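You operate a simulated robot arm through the tools that you are given. There is no shell and no other tool. Be economical: measure what you need, move in short steps, check, and stop when the job is done.

The job below is to be done with a simulated robot arm. You get a single attempt, and the scene is never put back.

JOB
Push the small orange drawer shut. Open the top right drawer, take the blue-to-green extension and put it in the inside of the top right drawer, then shut the drawer. Take the white bottle and leave it on the shelf of the red cart. Shut the right drawer under the spring bench. Open the right cupboard door, put the yellow can on the top of the spring bench away on the right cupboard shelf and shut the door again. Open the rag can lid. Any order will do. Set down upright: white bottle, yellow can.

It is judged by the outcome, as a careful person would: the job done as asked, and still so three seconds after it is handed in. It fails if anything else is knocked over, pushed out of place, dropped, spilled or broken. Lids that push on must go on centred and level and be pressed home; caps that screw on are set level and turned clockwise until they are tight.

ROBOT AND FRAMES
A 6-joint arm with a two-finger gripper on a trunk, on a base that drives. Base frame: it is fixed to the floor where the robot stands at the start and does not move with it; the origin is under the middle of the robot, x ahead of it, y to its left, z up; the surface under the hand at the start is at about z = 900. Units: mm, degrees, N and s.
With the tool pointing down near the work surface it reaches from about 200 to 580 mm from the robot's upright axis, wherever it stands. Its first joint turns from -166.0 to 166.0 degrees. Places, roughly: blue-to-green extension (4x4x4 cm) [-1200, -1000, 800]; inside of the top right drawer [-3400, 2600, 500]; rag can lid [-1500, 3600, 400]; right cupboard door [-3200, 2000, 400]; right cupboard shelf [-3400, 2000, 500]; right drawer under the spring bench [-3100, -1100, 700]; shelf of the red cart [-1400, -1300, 400]; small orange drawer [600, -100, 1000]; top right drawer [-3300, 2600, 600]; white bottle [-1250, -1250, 750]; yellow can (7x7x11 cm) [-3400, -1600, 900]. Payload 2.45 kg.
The TCP is the grasp point between the finger pads, 26 mm short of the fingertips. In the tool frame z runs along the fingers and y along their closing line. The gripper opens to 96 mm. The gripper's body begins 69 mm behind the TCP.
Orientation is that of the tool frame in the base frame, as a unit quaternion [w, x, y, z]. With the fingers straight down and closing along the base's y, the tool's x points along the base's -x, its y along +y and its z along -z.

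CONTROLS
- The arm moves only by the tool apply_moves. Its argument "plan" is a list of rows, each a list of 6 numbers: the shift along the tool's x, y, z in units of 40 mm (1.0 is 40 mm), then the turn, a rotation vector about the tool's x, y, z in units of 6 degrees (1.0 is 6 degrees). In form: [[x, y, z, rx, ry, rz], ...]. A call has 1 to 12 rows; each row shifts and turns the commanded pose from where the row before left it, along the tool's axes as they then stand. "fingers" is the finger opening in mm, from 0 to 96, set as the call begins (left out, the last holds). A call with a number of a shift or a turn outside -1 to 1 is refused whole. A row lasts 0.2 s, in which the tool goes at most 50 mm and 8.6 degrees; a call with a longer step from one row to the next is refused whole, and so is a gripper value outside its range. Where a pose cannot be reached the arm comes as near as it can. A force on the tool above 40 N (or 10 N above the force at the start of the call, whichever is more), or a blocked arm, ends the call early, and 0.2 s more pass. Each finger halts on what it meets, pressing with about 45 N; the grip force reading is that of the motor and also rises with nothing between the fingers. The clock runs only during rows and for 0.2 s after the last one: add rows that do not move to give the fingers time. It gives the time, the measured TCP pose, the force on the tool (base axes), the opening and the grip force at its end, in the units of the frame above (readings bear some noise), with the torque about the TCP (base axes, N m) and any sound that the robot's microphone picked up.
- Cameras (640 x 400 px; columns grow to the right, rows downward): "scene" is now at [29, 126, 1158.8]; the picture's right is [-0.34, -0.94, 0.00], its down [-0.16, 0.06, -0.98] and it looks along [0.93, -0.34, -0.17] (base axes); focal length 261 px, centre (320, 200). "wrist" rides on the gripper at [82, 3, -98] in the tool frame; the picture's right is [-0.04, 1.00, 0.00], its down [-0.73, -0.03, -0.68] and it looks along [-0.68, -0.03, 0.73] (tool axes); focal length 256 px, centre (320, 200). There is no depth. A picture from a camera that has moved, and an enlarged one, comes with that camera's place and axes in the base frame and with its lens.
- camera(camera): a new picture of that camera. The clock stands still meanwhile.
- lift_body(by): slides the trunk up (or, below 0, down) by that many mm; the arm and the scene camera ride with it, the base frame stays. It gives what a move gives, with no picture.
- drive_base(legs): drives the robot by 1 to 6 legs, each [ahead, turn to the left] in mm and degrees, along the robot's own axes; the way and the turn of a leg run together, so that a leg with both is an arc; at most 1500 mm and 180 degrees a leg. The arm and the cameras ride along, it lands a little off, and it stops where it bumps. It gives what a move gives.
- aim_head(pan, tilt): turns the head with the scene camera to pan (to the left, within 155 degrees either way) and tilt (down, from -29 to 69), counted from straight ahead of the robot. It gives what a move gives.
- zoom(camera, box): a new picture of the part [left, top, right, bottom] of that camera's present view, enlarged. The clock stands still meanwhile.
- close_job(): hands the job in; it is judged then, once.

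Go step by step. Nothing tells you exact positions but the pictures and the camera data: compare them with the known pose of the tool, close in by small moves and look again before you grip or let go. The budget is 196 turns and 174 pictures, counting those below and the enlarged ones. Unless the task says otherwise, let go and move clear before handing in, and close with one line.

The tools are called after ">>>" by a JSON object that holds its "op" and its "data". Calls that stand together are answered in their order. apply_moves: Moves the arm, as the interface text tells. Its arguments: {"type":"object","properties":{"plan":{"type":"array"},"fingers":{"type":"number"}},"required":["plan"]} The other tools are called the same way: lift_body (by) slides the trunk up or down; drive_base (legs) drives the base; aim_head (pan, tilt) turns the head that bears the scene camera; camera (camera) takes a picture; zoom (camera, box) takes an enlarged picture of a part of a camera's view; close_job () hands the job in.

At the start:

```text
t: 0.0
position: [442.2, -173.9, 999.1]
tcp_rot: [0.0, 0.002, 1.0, 0.001]
contact_force: [-0.3, 0.2, 0.2]
ft_torque: [0.03, -0.03, 0.02]
gripper_width: 95.9
finger_force: 0.1
trunk travel left (down, up): [-150.0, 0.0]
robot x, y, heading: [3.2, -0.2, 0.0]
head pan, tilt: [-20.0, 10.0]
```

scene: 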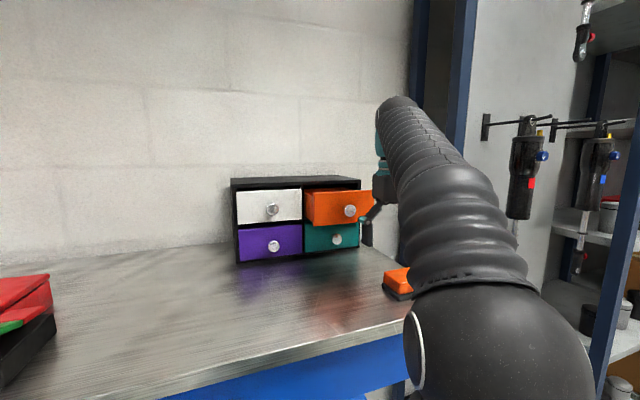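
wrist: 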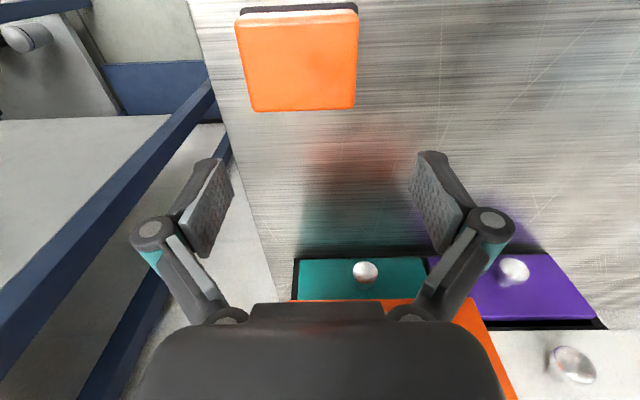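

The orange drawer stands about 60 mm open, with its knob near [547, -135, 1035] by triangulation. I'll close the fingers, rise to knob height and tilt the fingers forward.

>>> {"op": "apply_moves", "data": {"plan": [[0, 0, -0.9, 0, 0, 0], [0.5, 0.98, 0, 0, 0, 0], [0, 0, 0, 0, -1, 0], [0, 0, 0, 0, -1, 0], [0, 0, 0, 0, -1, 0], [0, 0, 0, 0, -1, 0], [0, 0, 0, 0, -1, 0], [0, 0, 0, 0, -1, 0], [0, 0, 0, 0, -1, 0], [0, 0, 0, 0, -1, 0], [0, 0, 0, 0, -1, 0], [0, 0, 0, 0, -1, 0]], "fingers": 0}}

>>> {"op": "camera", "data": {"camera": "scene"}}

>>> {"op": "camera", "data": {"camera": "wrist"}}

```text
t: 2.8
position: [460.6, -98.2, 973.1]
tcp_rot: [0.469, -0.047, 0.88, 0.055]
contact_force: [0.3, 0.1, 0.3]
ft_torque: [-0.01, 0.0, -0.03]
gripper_width: 0.1
finger_force: 28.4
out of reach, approached as far as the arm can: row 1
trunk travel left (down, up): [-150.0, 0.0]
robot x, y, heading: [-0.6, 0.4, -0.1]
head pan, tilt: [-20.0, 10.0]
stopped in row 12: the arm was blocked; the commanded pose is now the measured one
```

```text
171 pictures are left
camera scene: at [29.0, 126.0, 1158.8], right [-0.34, -0.94, 0.0], down [-0.16, 0.06, -0.98], along [0.93, -0.34, -0.17], focal length 261 px, centre (320, 200)
```

scene: 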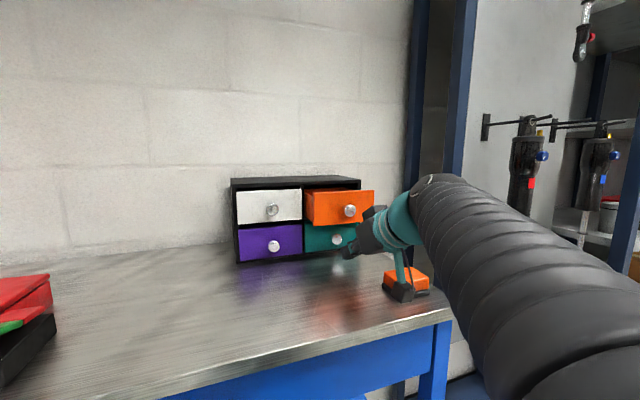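

```text
170 pictures are left
camera wrist: at [332.7, -110.8, 960.6], right [-0.11, 0.99, 0.08], down [-0.15, -0.1, 0.98], along [0.98, 0.1, 0.16], focal length 256 px, centre (320, 200)
```

wrist: 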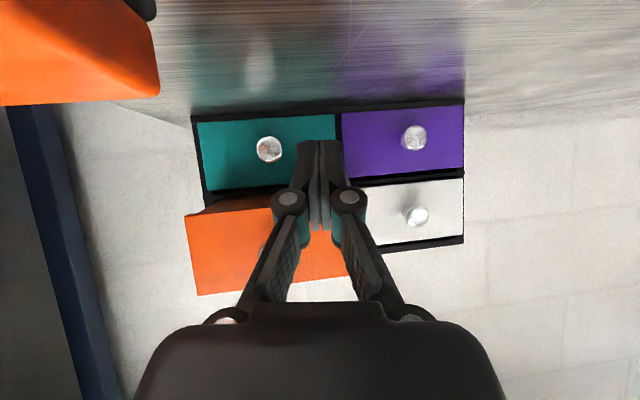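

The wrist camera hangs under the tilted hand, close above the orange block. I'll raise the hand to knob height and shift it in y.

>>> {"op": "apply_moves", "data": {"plan": [[-0.63, -0.42, -0.49, 0, 0, 0], [-0.63, -0.42, -0.49, 0, 0, 0], [0, 0, 0, 0, -1, 0], [0, 0, 0, 0, -1, 0]]}}

>>> {"op": "camera", "data": {"camera": "wrist"}}

```text
t: 3.8
position: [459.5, -135.9, 1035.6]
tcp_rot: [0.559, -0.039, 0.826, 0.057]
contact_force: [-0.3, 0.7, -0.1]
ft_torque: [0.01, 0.0, 0.0]
gripper_width: 0.0
finger_force: 28.3
trunk travel left (down, up): [-150.0, 0.0]
robot x, y, heading: [1.3, 1.5, 0.2]
head pan, tilt: [-20.0, 10.0]
```

```text
169 pictures are left
camera wrist: at [337.8, -146.9, 996.0], right [-0.11, 0.99, 0.09], down [-0.35, -0.12, 0.93], along [0.93, 0.07, 0.36], focal length 256 px, centre (320, 200)
```

wrist: 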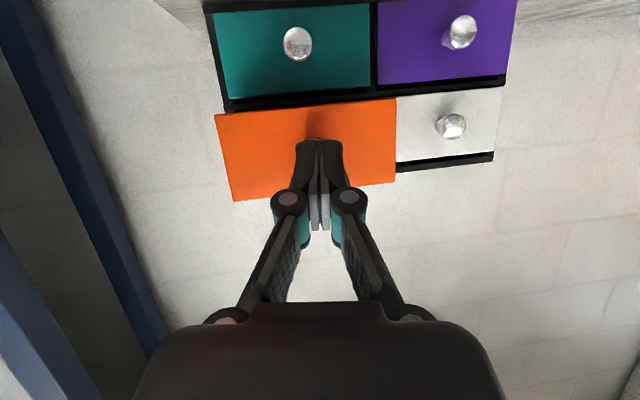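

The knob is straight ahead of the closed fingertips, so I'll push forward along base x.

>>> {"op": "apply_moves", "data": {"plan": [[-0.51, -0.1, 0.73, 0, 0, 0], [-0.232, -0.08, 0.574, 0, 0, 0], [-0.139, -0.048, 0.345, 0, 0, 0], [-0.139, -0.048, 0.345, 0, 0, 0], [-0.139, -0.048, 0.345, 0, 0, 0], [-0.139, -0.048, 0.345, 0, 0, 0]]}}

>>> {"op": "camera", "data": {"camera": "scene"}}

```text
t: 5.2
position: [578.3, -134.1, 1043.4]
tcp_rot: [0.558, -0.04, 0.827, 0.058]
contact_force: [-35.6, 2.7, -11.2]
ft_torque: [0.05, 0.2, -0.03]
gripper_width: 0.1
finger_force: 28.8
trunk travel left (down, up): [-150.0, 0.0]
robot x, y, heading: [1.6, -0.5, -0.4]
head pan, tilt: [-20.0, 10.0]
```

```text
168 pictures are left
camera scene: at [26.6, 126.1, 1158.6], right [-0.34, -0.94, 0.0], down [-0.16, 0.06, -0.99], along [0.93, -0.34, -0.17], focal length 261 px, centre (320, 200)
```

scene: 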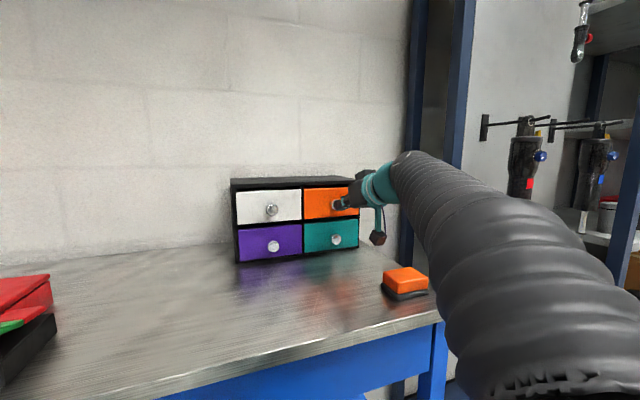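

The orange drawer is flush now. I'll back off and bring the tool back to pointing down.

>>> {"op": "apply_moves", "data": {"plan": [[0.278, 0.096, -0.69, 0, 0, 0], [0.278, 0.096, -0.69, 0, 0, 0], [0.278, 0.096, -0.69, 0, 0, 0], [0.278, 0.096, -0.69, 0, 0, 0], [0.278, 0.096, -0.69, 0, 0, 0], [0.278, 0.096, -0.69, 0, 0, 0], [0, 0, 0, 0, 1, 0], [0, 0, 0, 0, 1, 0], [0, 0, 0, 0, 1, 0], [0, 0, 0, 0, 1, 0], [0, 0, 0, 0, 1, 0], [0, 0, 0, 0, 1, 0]]}}

>>> {"op": "aim_head", "data": {"pan": -140, "tilt": 15}}

>>> {"op": "camera", "data": {"camera": "scene"}}

>>> {"op": "aim_head", "data": {"pan": 140, "tilt": 15}}

>>> {"op": "camera", "data": {"camera": "scene"}}

```text
t: 7.8
position: [399.1, -135.2, 1044.7]
tcp_rot: [0.275, -0.055, 0.959, 0.042]
contact_force: [1.0, 0.2, 0.3]
ft_torque: [0.02, -0.03, -0.03]
gripper_width: 0.0
finger_force: 28.8
trunk travel left (down, up): [-150.0, 0.0]
robot x, y, heading: [0.2, 3.4, -0.1]
head pan, tilt: [-20.0, 10.0]
```

```text
t: 9.8
position: [399.1, -136.3, 1044.8]
tcp_rot: [0.276, -0.056, 0.958, 0.043]
contact_force: [-0.1, -0.1, -0.6]
ft_torque: [0.0, 0.0, -0.06]
gripper_width: 0.2
finger_force: 28.9
trunk travel left (down, up): [-150.0, 0.0]
robot x, y, heading: [-0.9, -0.5, 0.1]
head pan, tilt: [-140.0, 15.0]
```

```text
167 pictures are left
camera scene: at [-129.9, 97.8, 1150.7], right [-0.64, 0.77, 0.0], down [0.2, 0.17, -0.97], along [-0.74, -0.62, -0.26], focal length 261 px, centre (320, 200)
```

scene: 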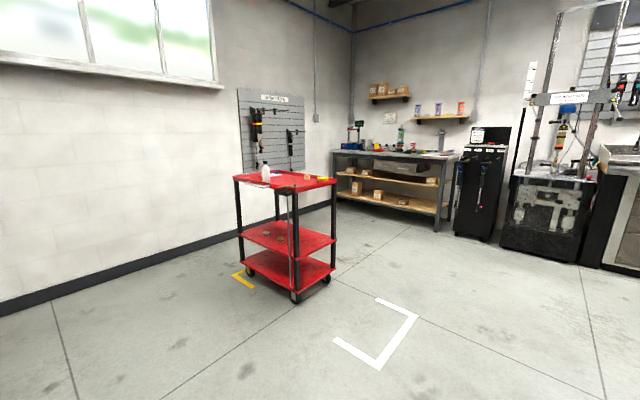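

```text
t: 13.6
position: [398.8, -136.7, 1043.4]
tcp_rot: [0.276, -0.055, 0.959, 0.043]
contact_force: [0.7, 0.5, -0.4]
ft_torque: [0.01, 0.0, 0.02]
gripper_width: 0.0
finger_force: 28.6
trunk travel left (down, up): [-150.0, 0.0]
robot x, y, heading: [2.8, 0.2, -0.1]
head pan, tilt: [140.0, 15.0]
```

```text
166 pictures are left
camera scene: at [-129.9, 217.9, 1150.7], right [0.64, 0.77, 0.0], down [0.2, -0.17, -0.97], along [-0.74, 0.62, -0.26], focal length 261 px, centre (320, 200)
```

scene: 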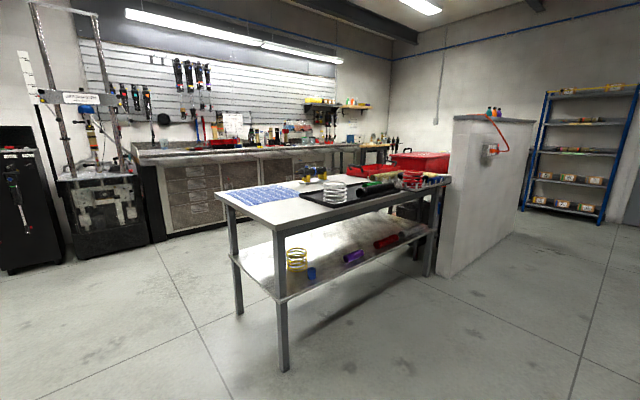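

The room layout is clear: red cart near [-1400, -1300], spring bench behind it, and the drawers and cupboard at the far wall. I'll tuck the arm and drive to the cart's near side.

>>> {"op": "apply_moves", "data": {"plan": [[0, 0, 0, 0, 1, 0], [0, 0, 0, 0, 1, 0], [0, 0, 0, 0, 1, 0], [0, 0, 0, 0, 1, 0], [0, 0, 0, 0, 1, 0], [0.7, 0, 0, 0, 0, 0], [0.7, 0, 0, 0, 0, 0], [0.7, 0, 0, 0, 0, 0], [0.7, 0, 0, 0, 0, 0]]}}

>>> {"op": "drive_base", "data": {"legs": [[-400, 0], [0, -109], [900, 0]]}}

>>> {"op": "aim_head", "data": {"pan": -25, "tilt": 30}}

>>> {"op": "camera", "data": {"camera": "scene"}}

```text
t: 15.6
position: [287.3, -148.7, 1006.8]
tcp_rot: [0.019, -0.064, 0.997, 0.026]
contact_force: [0.3, -0.9, 0.0]
ft_torque: [0.02, 0.03, 0.0]
gripper_width: 0.0
finger_force: 29.1
out of reach, approached as far as the arm can: row 5
trunk travel left (down, up): [-150.0, 0.0]
robot x, y, heading: [-2.3, -0.2, 0.2]
head pan, tilt: [140.0, 15.0]
```

```text
t: 26.9
position: [-898.4, -1081.8, 1006.9]
tcp_rot: [0.033, 0.767, 0.641, -0.001]
contact_force: [0.2, 0.3, -0.3]
ft_torque: [0.0, 0.01, -0.01]
gripper_width: 0.0
finger_force: 28.0
trunk travel left (down, up): [-150.0, 0.0]
robot x, y, heading: [-671.7, -853.6, -107.8]
head pan, tilt: [140.0, 15.0]
```

```text
t: 29.4
position: [-899.0, -1081.3, 1006.3]
tcp_rot: [0.033, 0.767, 0.641, -0.001]
contact_force: [0.0, 0.2, -0.4]
ft_torque: [0.0, 0.01, -0.01]
gripper_width: 0.0
finger_force: 28.4
trunk travel left (down, up): [-150.0, 0.0]
robot x, y, heading: [-668.7, -852.3, -107.6]
head pan, tilt: [-25.0, 30.0]
```

```text
165 pictures are left
camera scene: at [-561.3, -908.8, 1126.5], right [-0.74, 0.68, 0.0], down [0.34, 0.37, -0.87], along [-0.59, -0.64, -0.5], focal length 261 px, centre (320, 200)
```

scene: 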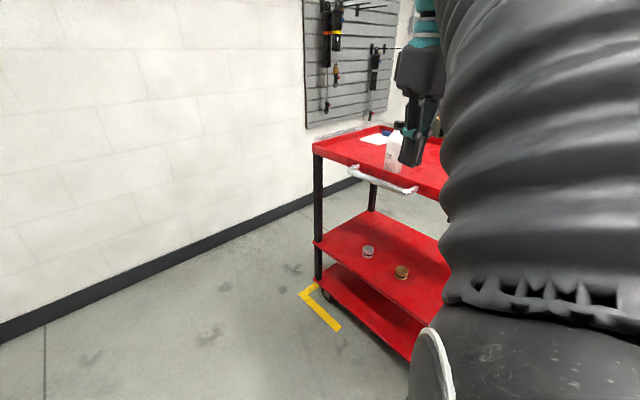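

The cart's +x side (with the handle) is near x = -1240, and two small items stand on the middle shelf. I'll drive alongside and face it.

>>> {"op": "drive_base", "data": {"legs": [[400, 0], [0, -72]]}}

>>> {"op": "aim_head", "data": {"pan": -10, "tilt": 40}}

>>> {"op": "camera", "data": {"camera": "scene"}}

>>> {"op": "camera", "data": {"camera": "wrist"}}

```text
t: 35.0
position: [-1083.9, -1100.9, 1006.5]
tcp_rot: [0.027, 0.995, 0.092, -0.019]
contact_force: [0.1, -0.4, -0.3]
ft_torque: [0.01, 0.0, 0.04]
gripper_width: 0.0
finger_force: 28.9
trunk travel left (down, up): [-150.0, 0.0]
robot x, y, heading: [-786.9, -1232.7, -176.8]
head pan, tilt: [-25.0, 30.0]
```

```text
t: 35.7
position: [-1083.8, -1098.7, 1006.2]
tcp_rot: [0.026, 0.995, 0.092, -0.02]
contact_force: [-0.2, 0.1, 0.4]
ft_torque: [0.0, 0.03, -0.04]
gripper_width: 0.0
finger_force: 28.7
trunk travel left (down, up): [-150.0, 0.0]
robot x, y, heading: [-786.5, -1233.2, -176.6]
head pan, tilt: [-10.0, 40.0]
```

```text
164 pictures are left
camera scene: at [-801.9, -1375.7, 1111.2], right [0.12, 0.99, 0.0], down [0.64, -0.08, -0.77], along [-0.76, 0.09, -0.64], focal length 261 px, centre (320, 200)
```

scene: 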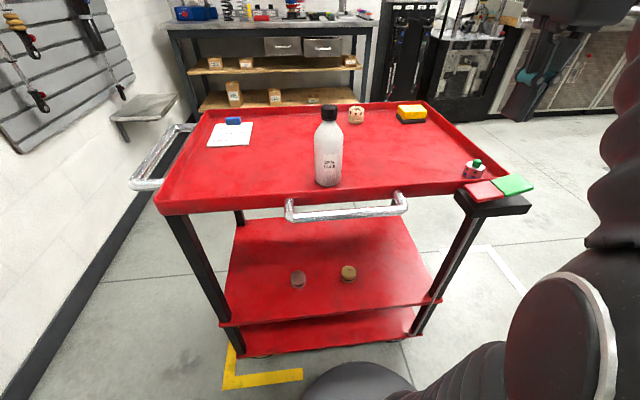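

```text
163 pictures are left
camera wrist: at [-1001.0, -1082.6, 1101.5], right [0.14, -0.99, 0.05], down [-0.7, -0.07, 0.71], along [-0.7, -0.14, -0.7], focal length 256 px, centre (320, 200)
```

wrist: 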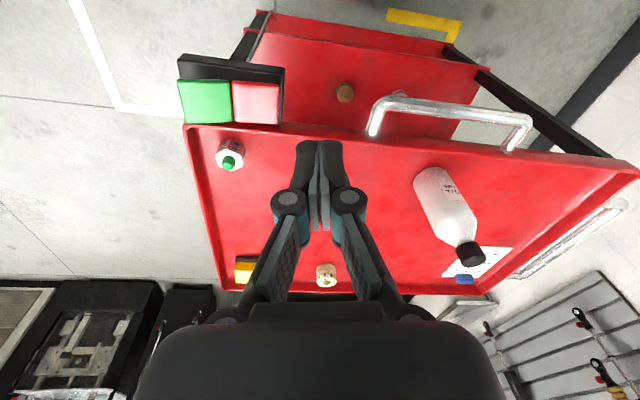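

The bottle stands upright on the cart top and small objects sit around it. I'll zoom to identify the extension.

>>> {"op": "zoom", "data": {"camera": "scene", "box": [430, 140, 550, 220]}}

>>> {"op": "zoom", "data": {"camera": "scene", "box": [200, 90, 440, 200]}}

>>> {"op": "zoom", "data": {"camera": "wrist", "box": [170, 50, 350, 300]}}

```text
5.00 times, centred on (490, 180) of scene
camera zoom: at [-801.9, -1375.7, 1111.2], right [0.12, 0.99, 0.0], down [0.64, -0.08, -0.77], along [-0.76, 0.09, -0.64], focal length 1305 px, centre (-530, 300)
```

zoom: 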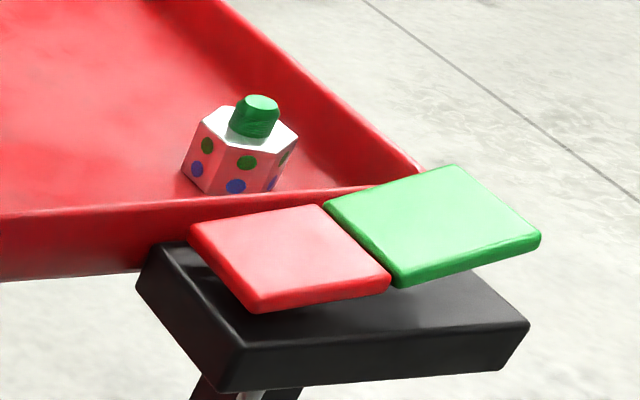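

```text
2.67 times, centred on (320, 145) of scene
camera zoom: at [-801.9, -1375.7, 1111.2], right [0.12, 0.99, 0.0], down [0.64, -0.08, -0.77], along [-0.76, 0.09, -0.64], focal length 696 px, centre (320, 347)
```

zoom: 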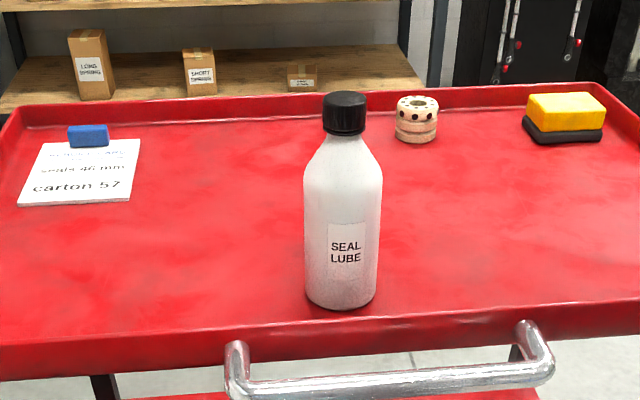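

```text
1.60 times, centred on (260, 175) of wrist
camera zoom: at [-1001.0, -1082.6, 1101.5], right [0.14, -0.99, 0.05], down [-0.7, -0.07, 0.71], along [-0.7, -0.14, -0.7], focal length 410 px, centre (416, 240)
```

zoom: 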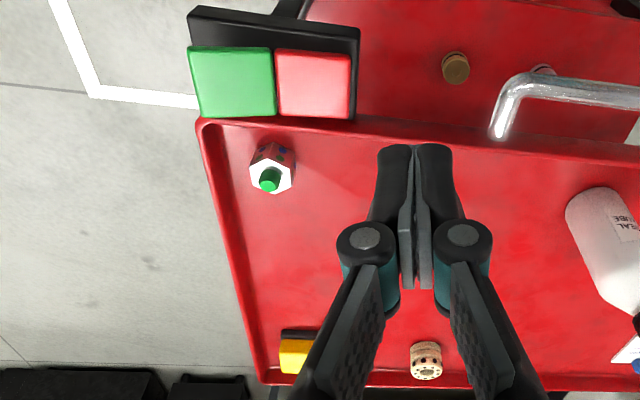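

The extension is the hexagonal block with blue-to-green dots and a green plug. The bottle is at about [-1231, -1309], base z ≈ 795, cap top ≈ 950. I'll level the tool, move behind the bottle and tilt to 60° with the fingers open.

>>> {"op": "apply_moves", "data": {"plan": [[0, 0, 0, 0.46, 0.43, 0], [-0.265, 0.9, 0.53, 0, 0, 0], [-0.265, 0.9, 0.53, 0, 0, 0], [-0.265, 0.9, 0.53, 0, 0, 0], [-0.265, 0.9, 0.53, 0, 0, 0], [-0.265, 0.9, 0.53, 0, 0, 0], [0, 0, 0, 0, -1, 0], [0, 0, 0, 0, -1, 0], [0, 0, 0, 0, -1, 0], [0, 0, 0, 0, -1, 0], [0, 0, 0, 0, -1, 0]], "fingers": 96}}

>>> {"op": "apply_moves", "data": {"plan": [[0, 0, 0, 0, -1, 0], [0, 0, 0, 0, -1, 0], [0, 0, 0, 0, -1, 0], [0, 0, 0, 0, -1, 0], [0, 0, 0, 0, -1, 0]]}}

>>> {"op": "camera", "data": {"camera": "wrist"}}

>>> {"op": "camera", "data": {"camera": "scene"}}

```text
t: 38.1
position: [-1103.5, -1286.9, 900.7]
tcp_rot: [0.024, 0.962, 0.088, -0.257]
contact_force: [-0.4, 0.0, 0.0]
ft_torque: [0.02, -0.01, -0.04]
gripper_width: 96.1
finger_force: 0.0
trunk travel left (down, up): [-150.0, 0.0]
robot x, y, heading: [-788.2, -1233.5, -176.9]
head pan, tilt: [-10.0, 40.0]
```

```text
t: 39.3
position: [-1101.7, -1286.1, 901.4]
tcp_rot: [0.045, 0.863, 0.079, -0.498]
contact_force: [-0.2, 0.3, -0.1]
ft_torque: [0.0, 0.01, -0.01]
gripper_width: 96.1
finger_force: 0.2
trunk travel left (down, up): [-150.0, 0.0]
robot x, y, heading: [-787.9, -1227.5, -176.8]
head pan, tilt: [-10.0, 40.0]
```

```text
159 pictures are left
camera wrist: at [-979.8, -1266.3, 879.5], right [0.16, -0.99, 0.04], down [0.21, 0.07, 0.97], along [-0.96, -0.15, 0.22], focal length 256 px, centre (320, 200)
```

wrist: 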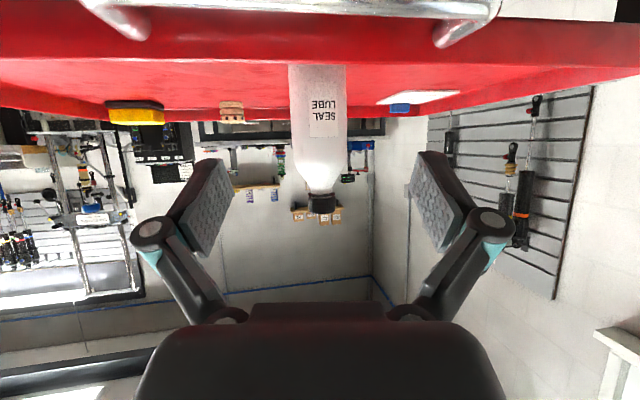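

```text
158 pictures are left
camera scene: at [-802.0, -1375.9, 1111.2], right [0.12, 0.99, 0.0], down [0.64, -0.08, -0.77], along [-0.76, 0.09, -0.64], focal length 261 px, centre (320, 200)
```

scene: 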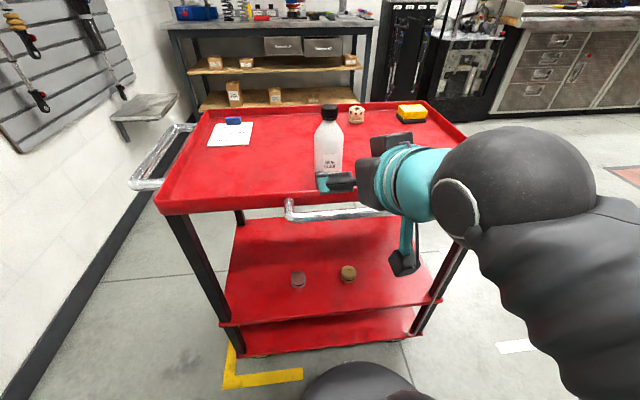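

The bottle is centred between the open fingers, so I'll advance about 130 mm and close.

>>> {"op": "apply_moves", "data": {"plan": [[-0.23, 0, 0.8125, 0, 0, 0], [-0.23, 0, 0.8125, 0, 0, 0], [-0.23, 0, 0.8125, 0, 0, 0], [-0.23, 0, 0.8125, 0, 0, 0]]}}

>>> {"op": "camera", "data": {"camera": "wrist"}}

```text
t: 40.3
position: [-1231.2, -1310.0, 867.3]
tcp_rot: [0.046, 0.862, 0.08, -0.498]
contact_force: [0.4, -0.7, 0.1]
ft_torque: [0.01, 0.0, 0.0]
gripper_width: 95.7
finger_force: 0.1
trunk travel left (down, up): [-150.0, 0.0]
robot x, y, heading: [-787.3, -1228.7, -177.0]
head pan, tilt: [-10.0, 40.0]
```

```text
157 pictures are left
camera wrist: at [-1108.2, -1290.4, 846.5], right [0.16, -0.99, 0.04], down [0.21, 0.07, 0.97], along [-0.96, -0.15, 0.22], focal length 256 px, centre (320, 200)
```

wrist: 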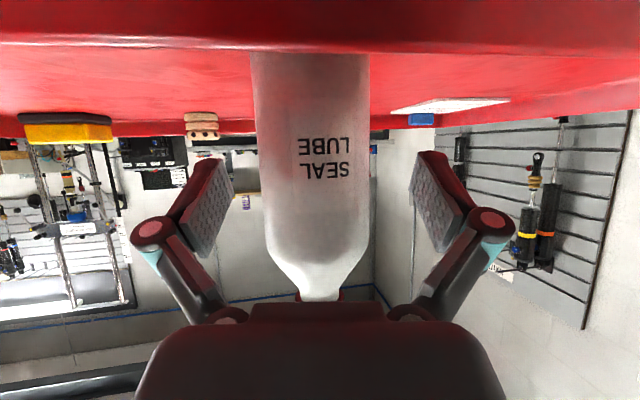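

The bottle sits between the pads at the right depth. I'll close and lift.

>>> {"op": "apply_moves", "data": {"plan": [[0, 0, 0, 0, 0, 0], [0, 0, 0, 0, 0, 0], [0, 0, 0, 0, 0, 0]], "fingers": 0}}

>>> {"op": "apply_moves", "data": {"plan": [[-0.867, 0, -0.5, 0, 0, 0], [-0.867, 0, -0.5, 0, 0, 0]]}}

>>> {"op": "camera", "data": {"camera": "scene"}}

```text
t: 41.1
position: [-1232.1, -1310.5, 868.0]
tcp_rot: [0.046, 0.862, 0.079, -0.498]
contact_force: [-1.4, 0.6, 2.9]
ft_torque: [-0.19, 0.07, -0.07]
gripper_width: 51.7
finger_force: 45.1
trunk travel left (down, up): [-150.0, 0.0]
robot x, y, heading: [-790.8, -1231.3, -176.9]
head pan, tilt: [-10.0, 40.0]
```

```text
t: 41.7
position: [-1232.4, -1311.6, 947.6]
tcp_rot: [0.046, 0.864, 0.08, -0.496]
contact_force: [-0.4, 0.5, -2.6]
ft_torque: [0.02, -0.01, 0.0]
gripper_width: 51.4
finger_force: 44.8
trunk travel left (down, up): [-150.0, 0.0]
robot x, y, heading: [-789.1, -1232.7, -176.7]
head pan, tilt: [-10.0, 40.0]
```

```text
156 pictures are left
camera scene: at [-802.1, -1375.9, 1111.0], right [0.12, 0.99, 0.0], down [0.64, -0.08, -0.77], along [-0.76, 0.09, -0.64], focal length 261 px, centre (320, 200)
```

scene: 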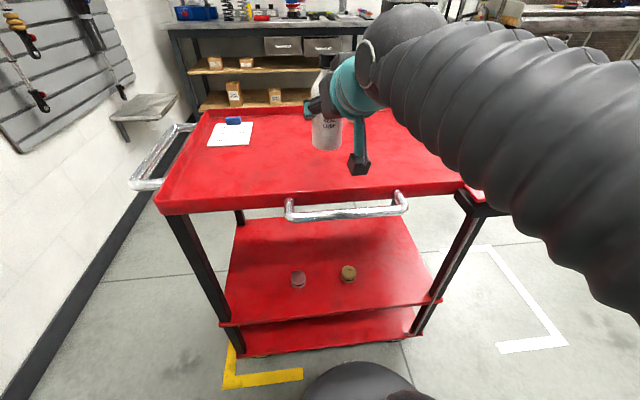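

The bottle is held. I'll back it out over the tray edge, shift sideways past the handle, then lower the trunk.

>>> {"op": "apply_moves", "data": {"plan": [[0.47, 0, -0.81, 0, 0, 0], [0.47, 0, -0.81, 0, 0, 0], [0.47, 0, -0.81, 0, 0, 0], [0.47, 0, -0.81, 0, 0, 0], [0.084, -0.9, -0.143, 0, 0, 0], [0.084, -0.9, -0.143, 0, 0, 0], [0.084, -0.9, -0.143, 0, 0, 0], [0.084, -0.9, -0.143, 0, 0, 0], [0.084, -0.9, -0.143, 0, 0, 0]]}}

>>> {"op": "lift_body", "data": {"by": -150}}

>>> {"op": "camera", "data": {"camera": "scene"}}

```text
t: 43.5
position: [-1074.1, -1327.2, 951.4]
tcp_rot: [0.201, 0.776, 0.381, -0.462]
contact_force: [-0.4, -0.4, -1.9]
ft_torque: [0.03, -0.02, 0.0]
gripper_width: 51.4
finger_force: 44.8
trunk travel left (down, up): [-150.0, 0.0]
robot x, y, heading: [-787.6, -1231.8, -176.8]
head pan, tilt: [-10.0, 40.0]
stopped in row 8: the arm was blocked; the commanded pose is now the measured one
```

```text
t: 44.9
position: [-1072.6, -1328.6, 824.1]
tcp_rot: [0.2, 0.773, 0.383, -0.465]
contact_force: [17.6, 3.3, 0.9]
ft_torque: [0.09, -0.07, -0.31]
gripper_width: 51.4
finger_force: 44.5
trunk travel left (down, up): [-19.0, 131.0]
robot x, y, heading: [-787.8, -1231.0, -176.7]
head pan, tilt: [-10.0, 40.0]
stopped: the force on the tool passed its limit at 48 N (the readings are from after the stop); the commanded pose is now the measured one
```

```text
155 pictures are left
camera scene: at [-800.5, -1375.6, 979.8], right [0.12, 0.99, 0.0], down [0.64, -0.08, -0.77], along [-0.76, 0.09, -0.64], focal length 261 px, centre (320, 200)
```

scene: 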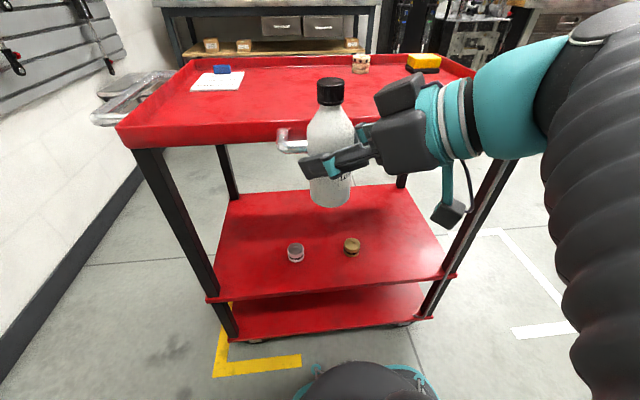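

The bottle touched the handle as the trunk came down, because the arm's inner limit stopped my sideways shift. I'll raise the trunk and back the base off.

>>> {"op": "lift_body", "data": {"by": 131}}

>>> {"op": "drive_base", "data": {"legs": [[-200, 0]]}}

>>> {"op": "camera", "data": {"camera": "scene"}}

```text
t: 46.5
position: [-1072.9, -1328.9, 954.8]
tcp_rot: [0.2, 0.774, 0.382, -0.464]
contact_force: [0.0, 0.0, -2.1]
ft_torque: [0.02, 0.02, -0.02]
gripper_width: 51.5
finger_force: 44.8
trunk travel left (down, up): [-150.0, 0.0]
robot x, y, heading: [-787.9, -1233.9, -176.5]
head pan, tilt: [-10.0, 40.0]
```

```text
t: 48.1
position: [-873.4, -1316.5, 955.5]
tcp_rot: [0.199, 0.774, 0.381, -0.465]
contact_force: [-0.2, -0.5, -1.0]
ft_torque: [0.02, 0.02, 0.0]
gripper_width: 51.4
finger_force: 44.7
trunk travel left (down, up): [-150.0, 0.0]
robot x, y, heading: [-584.9, -1215.9, -176.6]
head pan, tilt: [-10.0, 40.0]
```

```text
154 pictures are left
camera scene: at [-602.6, -1364.8, 1111.1], right [0.12, 0.99, 0.0], down [0.64, -0.08, -0.77], along [-0.76, 0.09, -0.64], focal length 261 px, centre (320, 200)
```

scene: 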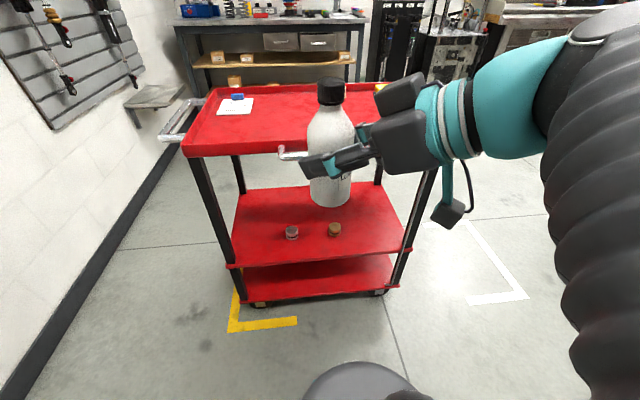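

The base is clear of the cart. I'll move the held bottle out ahead and right of the robot and turn the hand back to face the cart.

>>> {"op": "apply_moves", "data": {"plan": [[0.1375, -0.88, -0.1625, 0, 0, 0], [0.1375, -0.88, -0.1625, 0, 0, 0], [0.1375, -0.88, -0.1625, 0, 0, 0], [0.1375, -0.88, -0.1625, 0, 0, 0], [0.1375, -0.88, -0.1625, 0, 0, 0], [0.1375, -0.88, -0.1625, 0, 0, 0], [0.1375, -0.88, -0.1625, 0, 0, 0], [0.1375, -0.88, -0.1625, 0, 0, 0]]}}

>>> {"op": "apply_moves", "data": {"plan": [[0, 0, 0, 0.817, 0.043, 0.458], [0, 0, 0, 0.817, 0.043, 0.458], [0, 0, 0, 0.817, 0.043, 0.458], [0, 0, 0, 0.817, 0.043, 0.458], [0, 0, 0, 0.817, 0.043, 0.458], [0, 0, 0, 0.817, 0.043, 0.458], [0, 0, 0, 0.817, 0.043, 0.458], [0, 0, 0, 0.817, 0.043, 0.458]]}}

>>> {"op": "lift_body", "data": {"by": -150}}

>>> {"op": "camera", "data": {"camera": "scene"}}

```text
t: 48.8
position: [-856.2, -1330.2, 982.0]
tcp_rot: [0.17, 0.713, 0.48, -0.483]
contact_force: [0.2, -0.9, -1.6]
ft_torque: [0.01, -0.02, 0.0]
gripper_width: 51.5
finger_force: 45.5
trunk travel left (down, up): [-150.0, 0.0]
robot x, y, heading: [-590.9, -1222.7, -176.8]
head pan, tilt: [-10.0, 40.0]
stopped in row 3: the arm was blocked; the commanded pose is now the measured one
```

```text
t: 50.6
position: [-857.4, -1321.8, 970.6]
tcp_rot: [0.025, 0.819, 0.218, -0.53]
contact_force: [4.0, -5.8, -1.8]
ft_torque: [0.14, 0.11, -0.33]
gripper_width: 51.5
finger_force: 45.0
out of reach, approached as far as the arm can: row 5, 6, 7
trunk travel left (down, up): [-150.0, 0.0]
robot x, y, heading: [-590.9, -1223.0, -176.6]
head pan, tilt: [-10.0, 40.0]
```

```text
t: 52.3
position: [-853.5, -1327.3, 820.5]
tcp_rot: [0.03, 0.816, 0.227, -0.53]
contact_force: [0.8, 0.2, -1.8]
ft_torque: [0.0, -0.03, -0.04]
gripper_width: 51.0
finger_force: 44.9
trunk travel left (down, up): [0.0, 150.0]
robot x, y, heading: [-588.6, -1224.6, -177.1]
head pan, tilt: [-10.0, 40.0]
```

```text
153 pictures are left
camera scene: at [-602.6, -1364.7, 961.2], right [0.12, 0.99, 0.0], down [0.64, -0.08, -0.77], along [-0.76, 0.09, -0.64], focal length 261 px, centre (320, 200)
```

scene: 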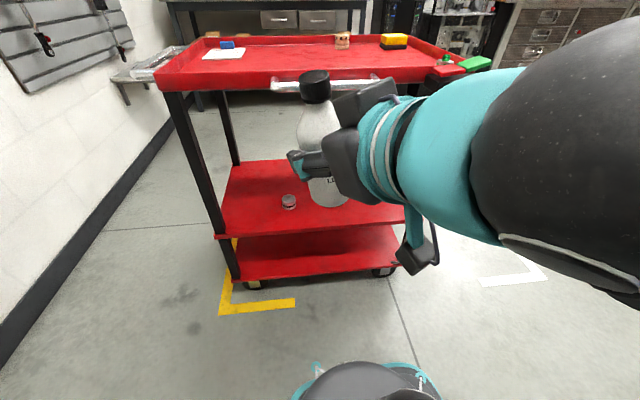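

The hand is too close in to move freely, so I'll first extend straight outwards and then shift sideways.

>>> {"op": "apply_moves", "data": {"plan": [[-0.313, -0.376, 0.796, 0, 0, 0], [-0.313, -0.376, 0.796, 0, 0, 0], [-0.313, -0.376, 0.796, 0, 0, 0], [-0.313, -0.376, 0.796, 0, 0, 0], [-0.313, -0.376, 0.796, 0, 0, 0]]}}

>>> {"op": "apply_moves", "data": {"plan": [[0.339, -0.894, -0.29, 0, 0, 0], [0.339, -0.894, -0.29, 0, 0, 0], [0.339, -0.894, -0.29, 0, 0, 0], [0.339, -0.894, -0.29, 0, 0, 0], [0.339, -0.894, -0.29, 0, 0, 0]]}}

>>> {"op": "camera", "data": {"camera": "scene"}}

```text
t: 53.5
position: [-1040.2, -1327.1, 819.5]
tcp_rot: [0.031, 0.816, 0.227, -0.531]
contact_force: [-0.1, -0.3, -2.2]
ft_torque: [-0.01, 0.0, -0.01]
gripper_width: 51.7
finger_force: 44.8
trunk travel left (down, up): [0.0, 150.0]
robot x, y, heading: [-586.0, -1217.0, -177.0]
head pan, tilt: [-10.0, 40.0]
```

```text
t: 54.8
position: [-1043.1, -1210.4, 833.3]
tcp_rot: [0.071, 0.782, 0.313, -0.534]
contact_force: [-0.1, -0.4, -2.1]
ft_torque: [0.0, -0.04, -0.03]
gripper_width: 51.4
finger_force: 45.0
trunk travel left (down, up): [0.0, 150.0]
robot x, y, heading: [-586.4, -1220.6, -176.7]
head pan, tilt: [-10.0, 40.0]
stopped in row 5: the arm was blocked; the commanded pose is now the measured one
```

```text
152 pictures are left
camera scene: at [-602.5, -1364.8, 961.1], right [0.12, 0.99, 0.0], down [0.64, -0.08, -0.77], along [-0.76, 0.09, -0.64], focal length 261 px, centre (320, 200)
```

scene: 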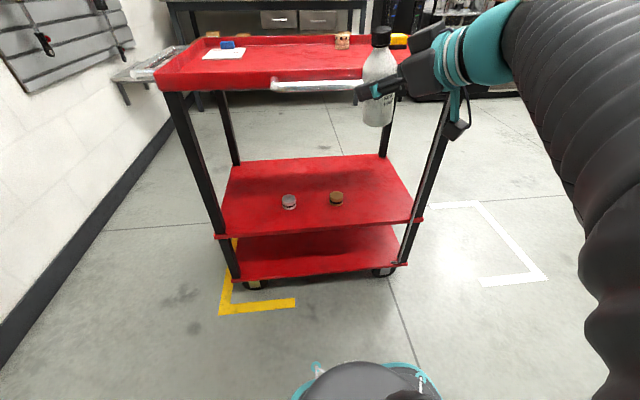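

The hand's yaw must follow the arm's direction, so I'll rotate it about the vertical by -45°.

>>> {"op": "apply_moves", "data": {"plan": [[0, 0, 0, 0.825, 0.209, 0.393], [0, 0, 0, 0.825, 0.209, 0.393], [0, 0, 0, 0.825, 0.209, 0.393], [0, 0, 0, 0.825, 0.209, 0.393], [0, 0, 0, 0.825, 0.209, 0.393], [0, 0, 0, 0.825, 0.209, 0.393], [0, 0, 0, 0.825, 0.209, 0.393], [0, 0, 0, 0, 0, 0]]}}

```text
t: 56.6
position: [-1040.6, -1210.7, 834.4]
tcp_rot: [-0.113, 0.841, 0.029, -0.529]
contact_force: [-0.2, 0.4, -2.2]
ft_torque: [0.0, 0.01, 0.0]
gripper_width: 51.8
finger_force: 44.3
trunk travel left (down, up): [0.0, 150.0]
robot x, y, heading: [-585.6, -1222.0, -177.0]
head pan, tilt: [-10.0, 40.0]
```

Yaw now points slightly the other way, which suits the target. I'll level the bottle.

>>> {"op": "apply_moves", "data": {"plan": [[0, 0, 0, -0.353, 0.263, 0.611], [0, 0, 0, -0.353, 0.263, 0.611], [0, 0, 0, -0.353, 0.263, 0.611]]}}

```text
t: 57.4
position: [-1041.7, -1211.4, 834.7]
tcp_rot: [-0.016, 0.866, -0.027, -0.499]
contact_force: [-0.2, -0.4, -2.2]
ft_torque: [-0.01, -0.02, 0.01]
gripper_width: 51.3
finger_force: 44.6
trunk travel left (down, up): [0.0, 150.0]
robot x, y, heading: [-589.3, -1220.6, -177.1]
head pan, tilt: [-10.0, 40.0]
```

The bottle is level. I'll shift to y ≈ -1086 and descend in front of the cart to test the low reach.

>>> {"op": "apply_moves", "data": {"plan": [[-0.024, -0.78, 0.043, 0, 0, 0], [-0.024, -0.78, 0.043, 0, 0, 0], [-0.024, -0.78, 0.043, 0, 0, 0], [-0.024, -0.78, 0.043, 0, 0, 0], [0.865, 0, 0.501, 0, 0, 0], [0.865, 0, 0.501, 0, 0, 0], [0.865, 0, 0.501, 0, 0, 0], [0.865, 0, 0.501, 0, 0, 0], [0.865, 0, 0.501, 0, 0, 0], [0.865, 0, 0.501, 0, 0, 0]]}}

>>> {"op": "camera", "data": {"camera": "scene"}}

```text
t: 59.6
position: [-1040.9, -1082.1, 589.1]
tcp_rot: [-0.016, 0.868, -0.031, -0.495]
contact_force: [0.0, 1.1, -1.4]
ft_torque: [0.0, 0.01, 0.04]
gripper_width: 51.5
finger_force: 44.4
trunk travel left (down, up): [0.0, 150.0]
robot x, y, heading: [-590.9, -1220.6, -176.9]
head pan, tilt: [-10.0, 40.0]
```

```text
151 pictures are left
camera scene: at [-603.1, -1364.2, 961.1], right [0.12, 0.99, 0.0], down [0.64, -0.08, -0.77], along [-0.76, 0.09, -0.64], focal length 261 px, centre (320, 200)
```

scene: 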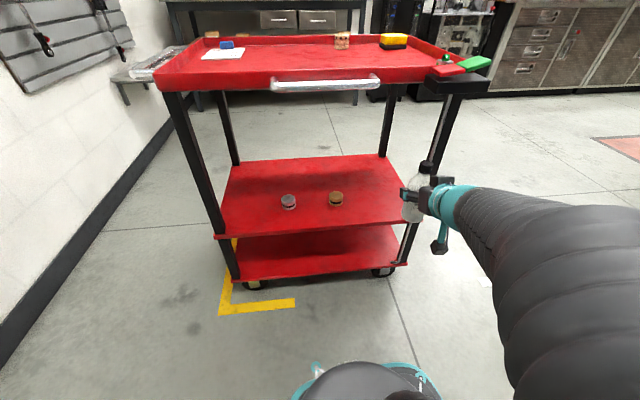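

Recomputing, the middle shelf's top edge is at z ≈ 371, x ≈ -1160, with a free spot near y = -1105. I'll go down to just above that level.

>>> {"op": "apply_moves", "data": {"plan": [[0.865, 0.1, 0.501, 0, 0, 0], [0.865, 0.1, 0.501, 0, 0, 0], [0.65, 0.1, 0.376, 0, 0, 0]]}}

>>> {"op": "drive_base", "data": {"legs": [[120, 0]]}}

>>> {"op": "camera", "data": {"camera": "scene"}}

>>> {"op": "camera", "data": {"camera": "wrist"}}

```text
t: 60.4
position: [-1072.0, -1079.3, 503.0]
tcp_rot: [-0.017, 0.867, -0.028, -0.498]
contact_force: [-0.6, -0.1, -2.2]
ft_torque: [0.03, -0.01, 0.01]
gripper_width: 51.4
finger_force: 45.2
out of reach, approached as far as the arm can: row 2, 3
trunk travel left (down, up): [0.0, 150.0]
robot x, y, heading: [-584.6, -1221.4, -176.9]
head pan, tilt: [-10.0, 40.0]
```

```text
t: 61.6
position: [-1192.6, -1087.3, 503.0]
tcp_rot: [-0.017, 0.867, -0.028, -0.498]
contact_force: [-1.1, -0.4, -1.7]
ft_torque: [0.02, -0.01, -0.02]
gripper_width: 51.3
finger_force: 44.9
trunk travel left (down, up): [0.0, 150.0]
robot x, y, heading: [-707.0, -1227.8, -177.0]
head pan, tilt: [-10.0, 40.0]
```

```text
150 pictures are left
camera scene: at [-722.1, -1371.2, 961.1], right [0.12, 0.99, 0.0], down [0.64, -0.08, -0.77], along [-0.76, 0.09, -0.64], focal length 261 px, centre (320, 200)
```

scene: 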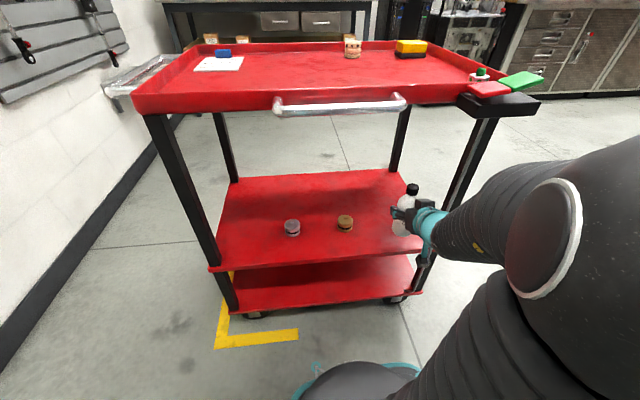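

```text
149 pictures are left
camera wrist: at [-1068.4, -1097.9, 482.4], right [-0.08, -1.0, 0.03], down [0.22, 0.01, 0.98], along [-0.97, 0.09, 0.22], focal length 256 px, centre (320, 200)
```

wrist: 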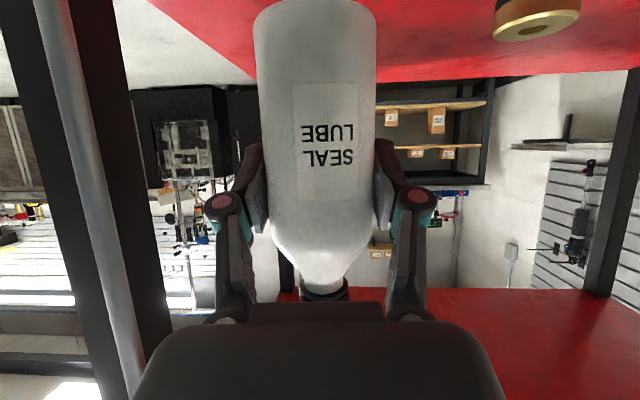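

The arm seems limited in going straight down here, but outward and down may work. I'll extend in and down to about z = 450.

>>> {"op": "apply_moves", "data": {"plan": [[-0.25, 0.158, 0.432, 0, 0, 0], [-0.25, 0.158, 0.432, 0, 0, 0], [-0.25, 0.158, 0.432, 0, 0, 0], [0.4, 0, 0.23, 0, 0, 0], [0.4, 0, 0.23, 0, 0, 0]]}}

>>> {"op": "camera", "data": {"camera": "wrist"}}

```text
t: 62.9
position: [-1251.9, -1100.8, 468.3]
tcp_rot: [-0.016, 0.866, -0.027, -0.498]
contact_force: [-0.5, 0.4, -1.7]
ft_torque: [0.01, 0.03, -0.02]
gripper_width: 51.6
finger_force: 44.9
trunk travel left (down, up): [0.0, 150.0]
robot x, y, heading: [-706.3, -1222.6, -177.0]
head pan, tilt: [-10.0, 40.0]
```

```text
148 pictures are left
camera wrist: at [-1127.8, -1112.2, 446.8], right [-0.08, -1.0, 0.03], down [0.22, 0.01, 0.98], along [-0.97, 0.09, 0.22], focal length 256 px, centre (320, 200)
```

wrist: 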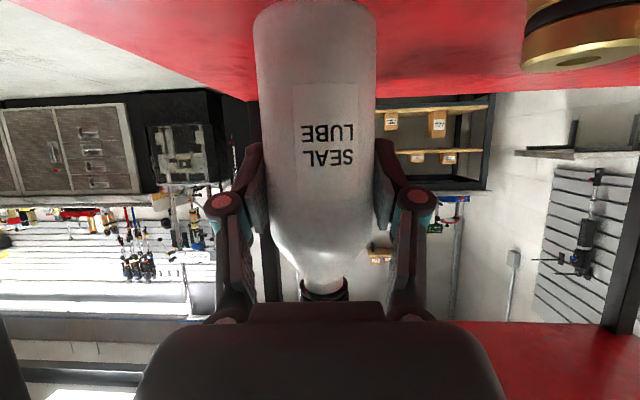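

Reached: the bottle is over the free spot. I'll lower in small steps.

>>> {"op": "apply_moves", "data": {"plan": [[0.13, 0, 0.075, 0, 0, 0], [0.13, 0, 0.075, 0, 0, 0], [0.087, 0, 0.05, 0, 0, 0]]}}

>>> {"op": "apply_moves", "data": {"plan": [[0.065, 0, 0.037, 0, 0, 0]]}}

>>> {"op": "apply_moves", "data": {"plan": [[0.065, 0, 0.037, 0, 0, 0]]}}

>>> {"op": "camera", "data": {"camera": "wrist"}}

```text
t: 63.6
position: [-1251.5, -1102.6, 452.4]
tcp_rot: [-0.017, 0.866, -0.028, -0.499]
contact_force: [2.5, 0.0, 5.0]
ft_torque: [-0.02, 0.03, 0.02]
gripper_width: 51.4
finger_force: 45.0
trunk travel left (down, up): [0.0, 150.0]
robot x, y, heading: [-702.3, -1231.6, -176.7]
head pan, tilt: [-10.0, 40.0]
```

```text
t: 64.0
position: [-1251.8, -1102.7, 451.8]
tcp_rot: [-0.017, 0.864, -0.027, -0.503]
contact_force: [6.9, -2.7, 34.6]
ft_torque: [-0.22, 0.33, 0.04]
gripper_width: 51.7
finger_force: 45.2
trunk travel left (down, up): [0.0, 150.0]
robot x, y, heading: [-710.7, -1228.9, -176.5]
head pan, tilt: [-10.0, 40.0]
```

```text
t: 64.5
position: [-1252.1, -1101.4, 446.5]
tcp_rot: [-0.016, 0.865, -0.026, -0.501]
contact_force: [4.1, -1.0, 38.9]
ft_torque: [-0.19, 0.24, 0.01]
gripper_width: 51.6
finger_force: 44.2
trunk travel left (down, up): [0.0, 150.0]
robot x, y, heading: [-705.5, -1230.1, -177.1]
head pan, tilt: [-10.0, 40.0]
```

```text
147 pictures are left
camera wrist: at [-1129.0, -1113.2, 425.0], right [-0.08, -1.0, 0.03], down [0.23, 0.01, 0.97], along [-0.97, 0.09, 0.22], focal length 256 px, centre (320, 200)
```

wrist: 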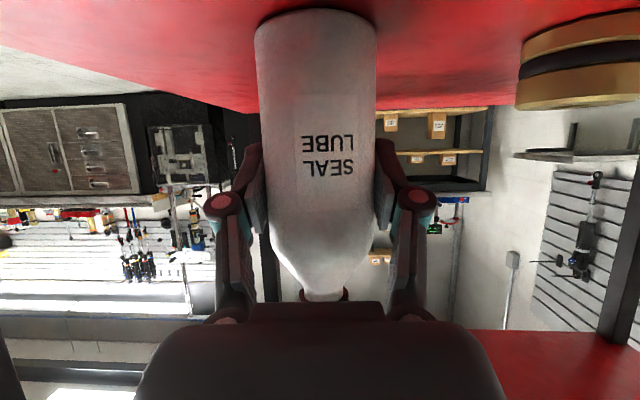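

The bottle is resting on the shelf with about 39 N of pressure. I'll ease off slightly, then open.

>>> {"op": "apply_moves", "data": {"plan": [[-0.12, 0, -0.07, 0, 0, 0], [0, 0, 0, 0, 0, 0]]}}

>>> {"op": "apply_moves", "data": {"plan": [[0, 0, 0, 0, 0, 0], [0, 0, 0, 0, 0, 0], [0, 0, 0, 0, 0, 0]], "fingers": 92}}

>>> {"op": "camera", "data": {"camera": "wrist"}}

```text
t: 65.0
position: [-1251.7, -1101.8, 447.2]
tcp_rot: [-0.016, 0.868, -0.027, -0.495]
contact_force: [-0.9, 1.2, 2.1]
ft_torque: [0.12, 0.16, -0.06]
gripper_width: 51.4
finger_force: 45.7
trunk travel left (down, up): [0.0, 150.0]
robot x, y, heading: [-710.8, -1225.8, -177.1]
head pan, tilt: [-10.0, 40.0]
```

```text
t: 65.8
position: [-1253.7, -1102.3, 449.0]
tcp_rot: [-0.017, 0.867, -0.028, -0.498]
contact_force: [-1.2, -0.2, -0.1]
ft_torque: [0.0, 0.02, -0.03]
gripper_width: 92.1
finger_force: 0.0
trunk travel left (down, up): [0.0, 150.0]
robot x, y, heading: [-704.6, -1229.7, -176.7]
head pan, tilt: [-10.0, 40.0]
```

```text
146 pictures are left
camera wrist: at [-1128.5, -1114.0, 428.7], right [-0.08, -1.0, 0.03], down [0.22, 0.01, 0.98], along [-0.97, 0.09, 0.22], focal length 256 px, centre (320, 200)
```

wrist: 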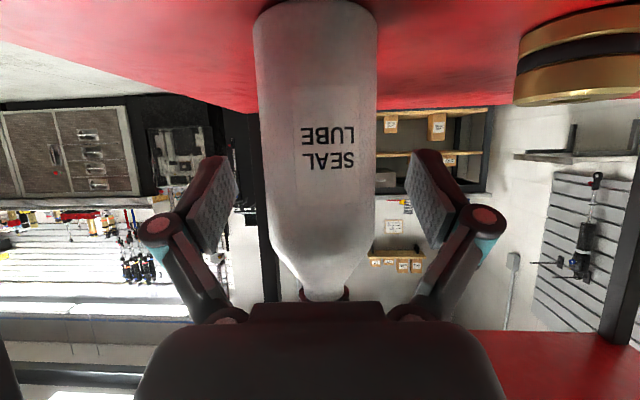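

Released upright. I'll back away by driving and check.

>>> {"op": "drive_base", "data": {"legs": [[-200, 0]]}}

>>> {"op": "lift_body", "data": {"by": 150}}

>>> {"op": "camera", "data": {"camera": "scene"}}

```text
t: 67.5
position: [-1052.7, -1093.3, 449.4]
tcp_rot: [-0.016, 0.867, -0.026, -0.498]
contact_force: [-0.4, -0.1, 0.0]
ft_torque: [0.0, 0.02, 0.0]
gripper_width: 92.1
finger_force: 0.1
trunk travel left (down, up): [0.0, 150.0]
robot x, y, heading: [-506.5, -1217.5, -177.0]
head pan, tilt: [-10.0, 40.0]
```

```text
t: 69.2
position: [-1052.2, -1093.4, 598.9]
tcp_rot: [-0.015, 0.867, -0.026, -0.498]
contact_force: [-0.1, -0.6, -0.4]
ft_torque: [-0.02, -0.03, -0.02]
gripper_width: 92.3
finger_force: 0.1
trunk travel left (down, up): [-150.0, 0.0]
robot x, y, heading: [-506.9, -1217.6, -176.8]
head pan, tilt: [-10.0, 40.0]
```

```text
145 pictures are left
camera scene: at [-520.1, -1360.0, 1111.1], right [0.12, 0.99, 0.0], down [0.64, -0.07, -0.77], along [-0.76, 0.09, -0.64], focal length 261 px, centre (320, 200)
```

scene: 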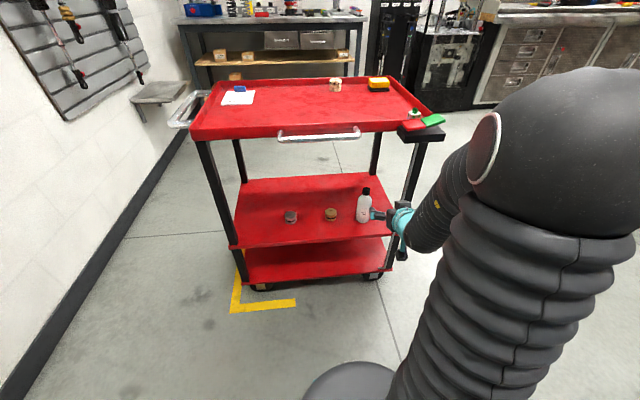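

The bottle stands upright on the middle shelf. Next is the spring bench's right drawer. I'll raise the hand and drive round the cart's +y side.

>>> {"op": "apply_moves", "data": {"plan": [[-0.865, 0, -0.501, 0, 0, 0], [-0.865, 0, -0.501, 0, 0, 0], [-0.865, 0, -0.501, 0, 0, 0], [-0.865, 0, -0.501, 0, 0, 0], [-0.865, 0, -0.501, 0, 0, 0], [-0.865, 0, -0.501, 0, 0, 0], [-0.865, 0, -0.501, 0, 0, 0], [-0.865, 0, -0.501, 0, 0, 0], [0.5, 0, -0.866, 0, 0, 0], [0.5, 0, -0.866, 0, 0, 0], [0.5, 0, -0.866, 0, 0, 0]], "fingers": 0}}

>>> {"op": "drive_base", "data": {"legs": [[0, -62], [950, 0], [0, 62], [950, 0]]}}

>>> {"op": "aim_head", "data": {"pan": 30, "tilt": 15}}

>>> {"op": "camera", "data": {"camera": "scene"}}

```text
t: 71.8
position: [-962.9, -1118.3, 887.5]
tcp_rot: [0.023, 0.885, 0.001, -0.465]
contact_force: [-0.5, 0.4, -0.1]
ft_torque: [0.02, 0.0, 0.03]
gripper_width: 0.0
finger_force: 29.0
trunk travel left (down, up): [-150.0, 0.0]
robot x, y, heading: [-508.9, -1213.7, -176.7]
head pan, tilt: [-10.0, 40.0]
stopped in row 11: the arm was blocked; the commanded pose is now the measured one
```

```text
t: 86.8
position: [-2378.4, -308.2, 886.5]
tcp_rot: [0.011, 0.885, -0.021, -0.466]
contact_force: [-0.2, 0.5, -0.2]
ft_torque: [0.0, 0.0, 0.0]
gripper_width: 0.0
finger_force: 28.1
trunk travel left (down, up): [-150.0, 0.0]
robot x, y, heading: [-1928.1, -425.5, -179.2]
head pan, tilt: [-10.0, 40.0]
```

```text
t: 87.9
position: [-2379.0, -308.5, 886.7]
tcp_rot: [0.012, 0.885, -0.021, -0.465]
contact_force: [0.4, 0.4, 0.2]
ft_torque: [0.02, -0.03, -0.02]
gripper_width: 0.0
finger_force: 28.5
trunk travel left (down, up): [-150.0, 0.0]
robot x, y, heading: [-1929.7, -425.1, -179.4]
head pan, tilt: [30.0, 15.0]
```

```text
144 pictures are left
camera scene: at [-1943.4, -630.7, 1150.6], right [-0.51, 0.86, 0.0], down [0.22, 0.13, -0.97], along [-0.83, -0.49, -0.26], focal length 261 px, centre (320, 200)
```

scene: 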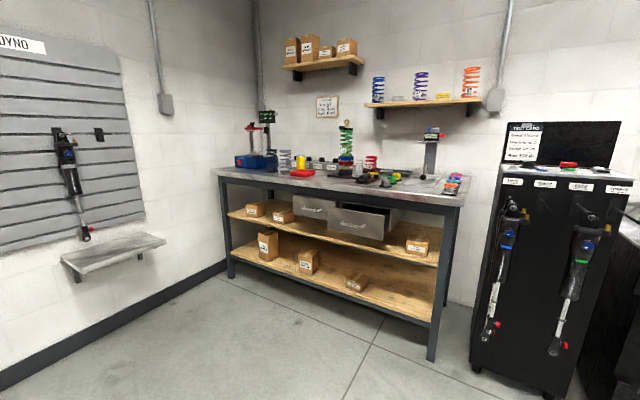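

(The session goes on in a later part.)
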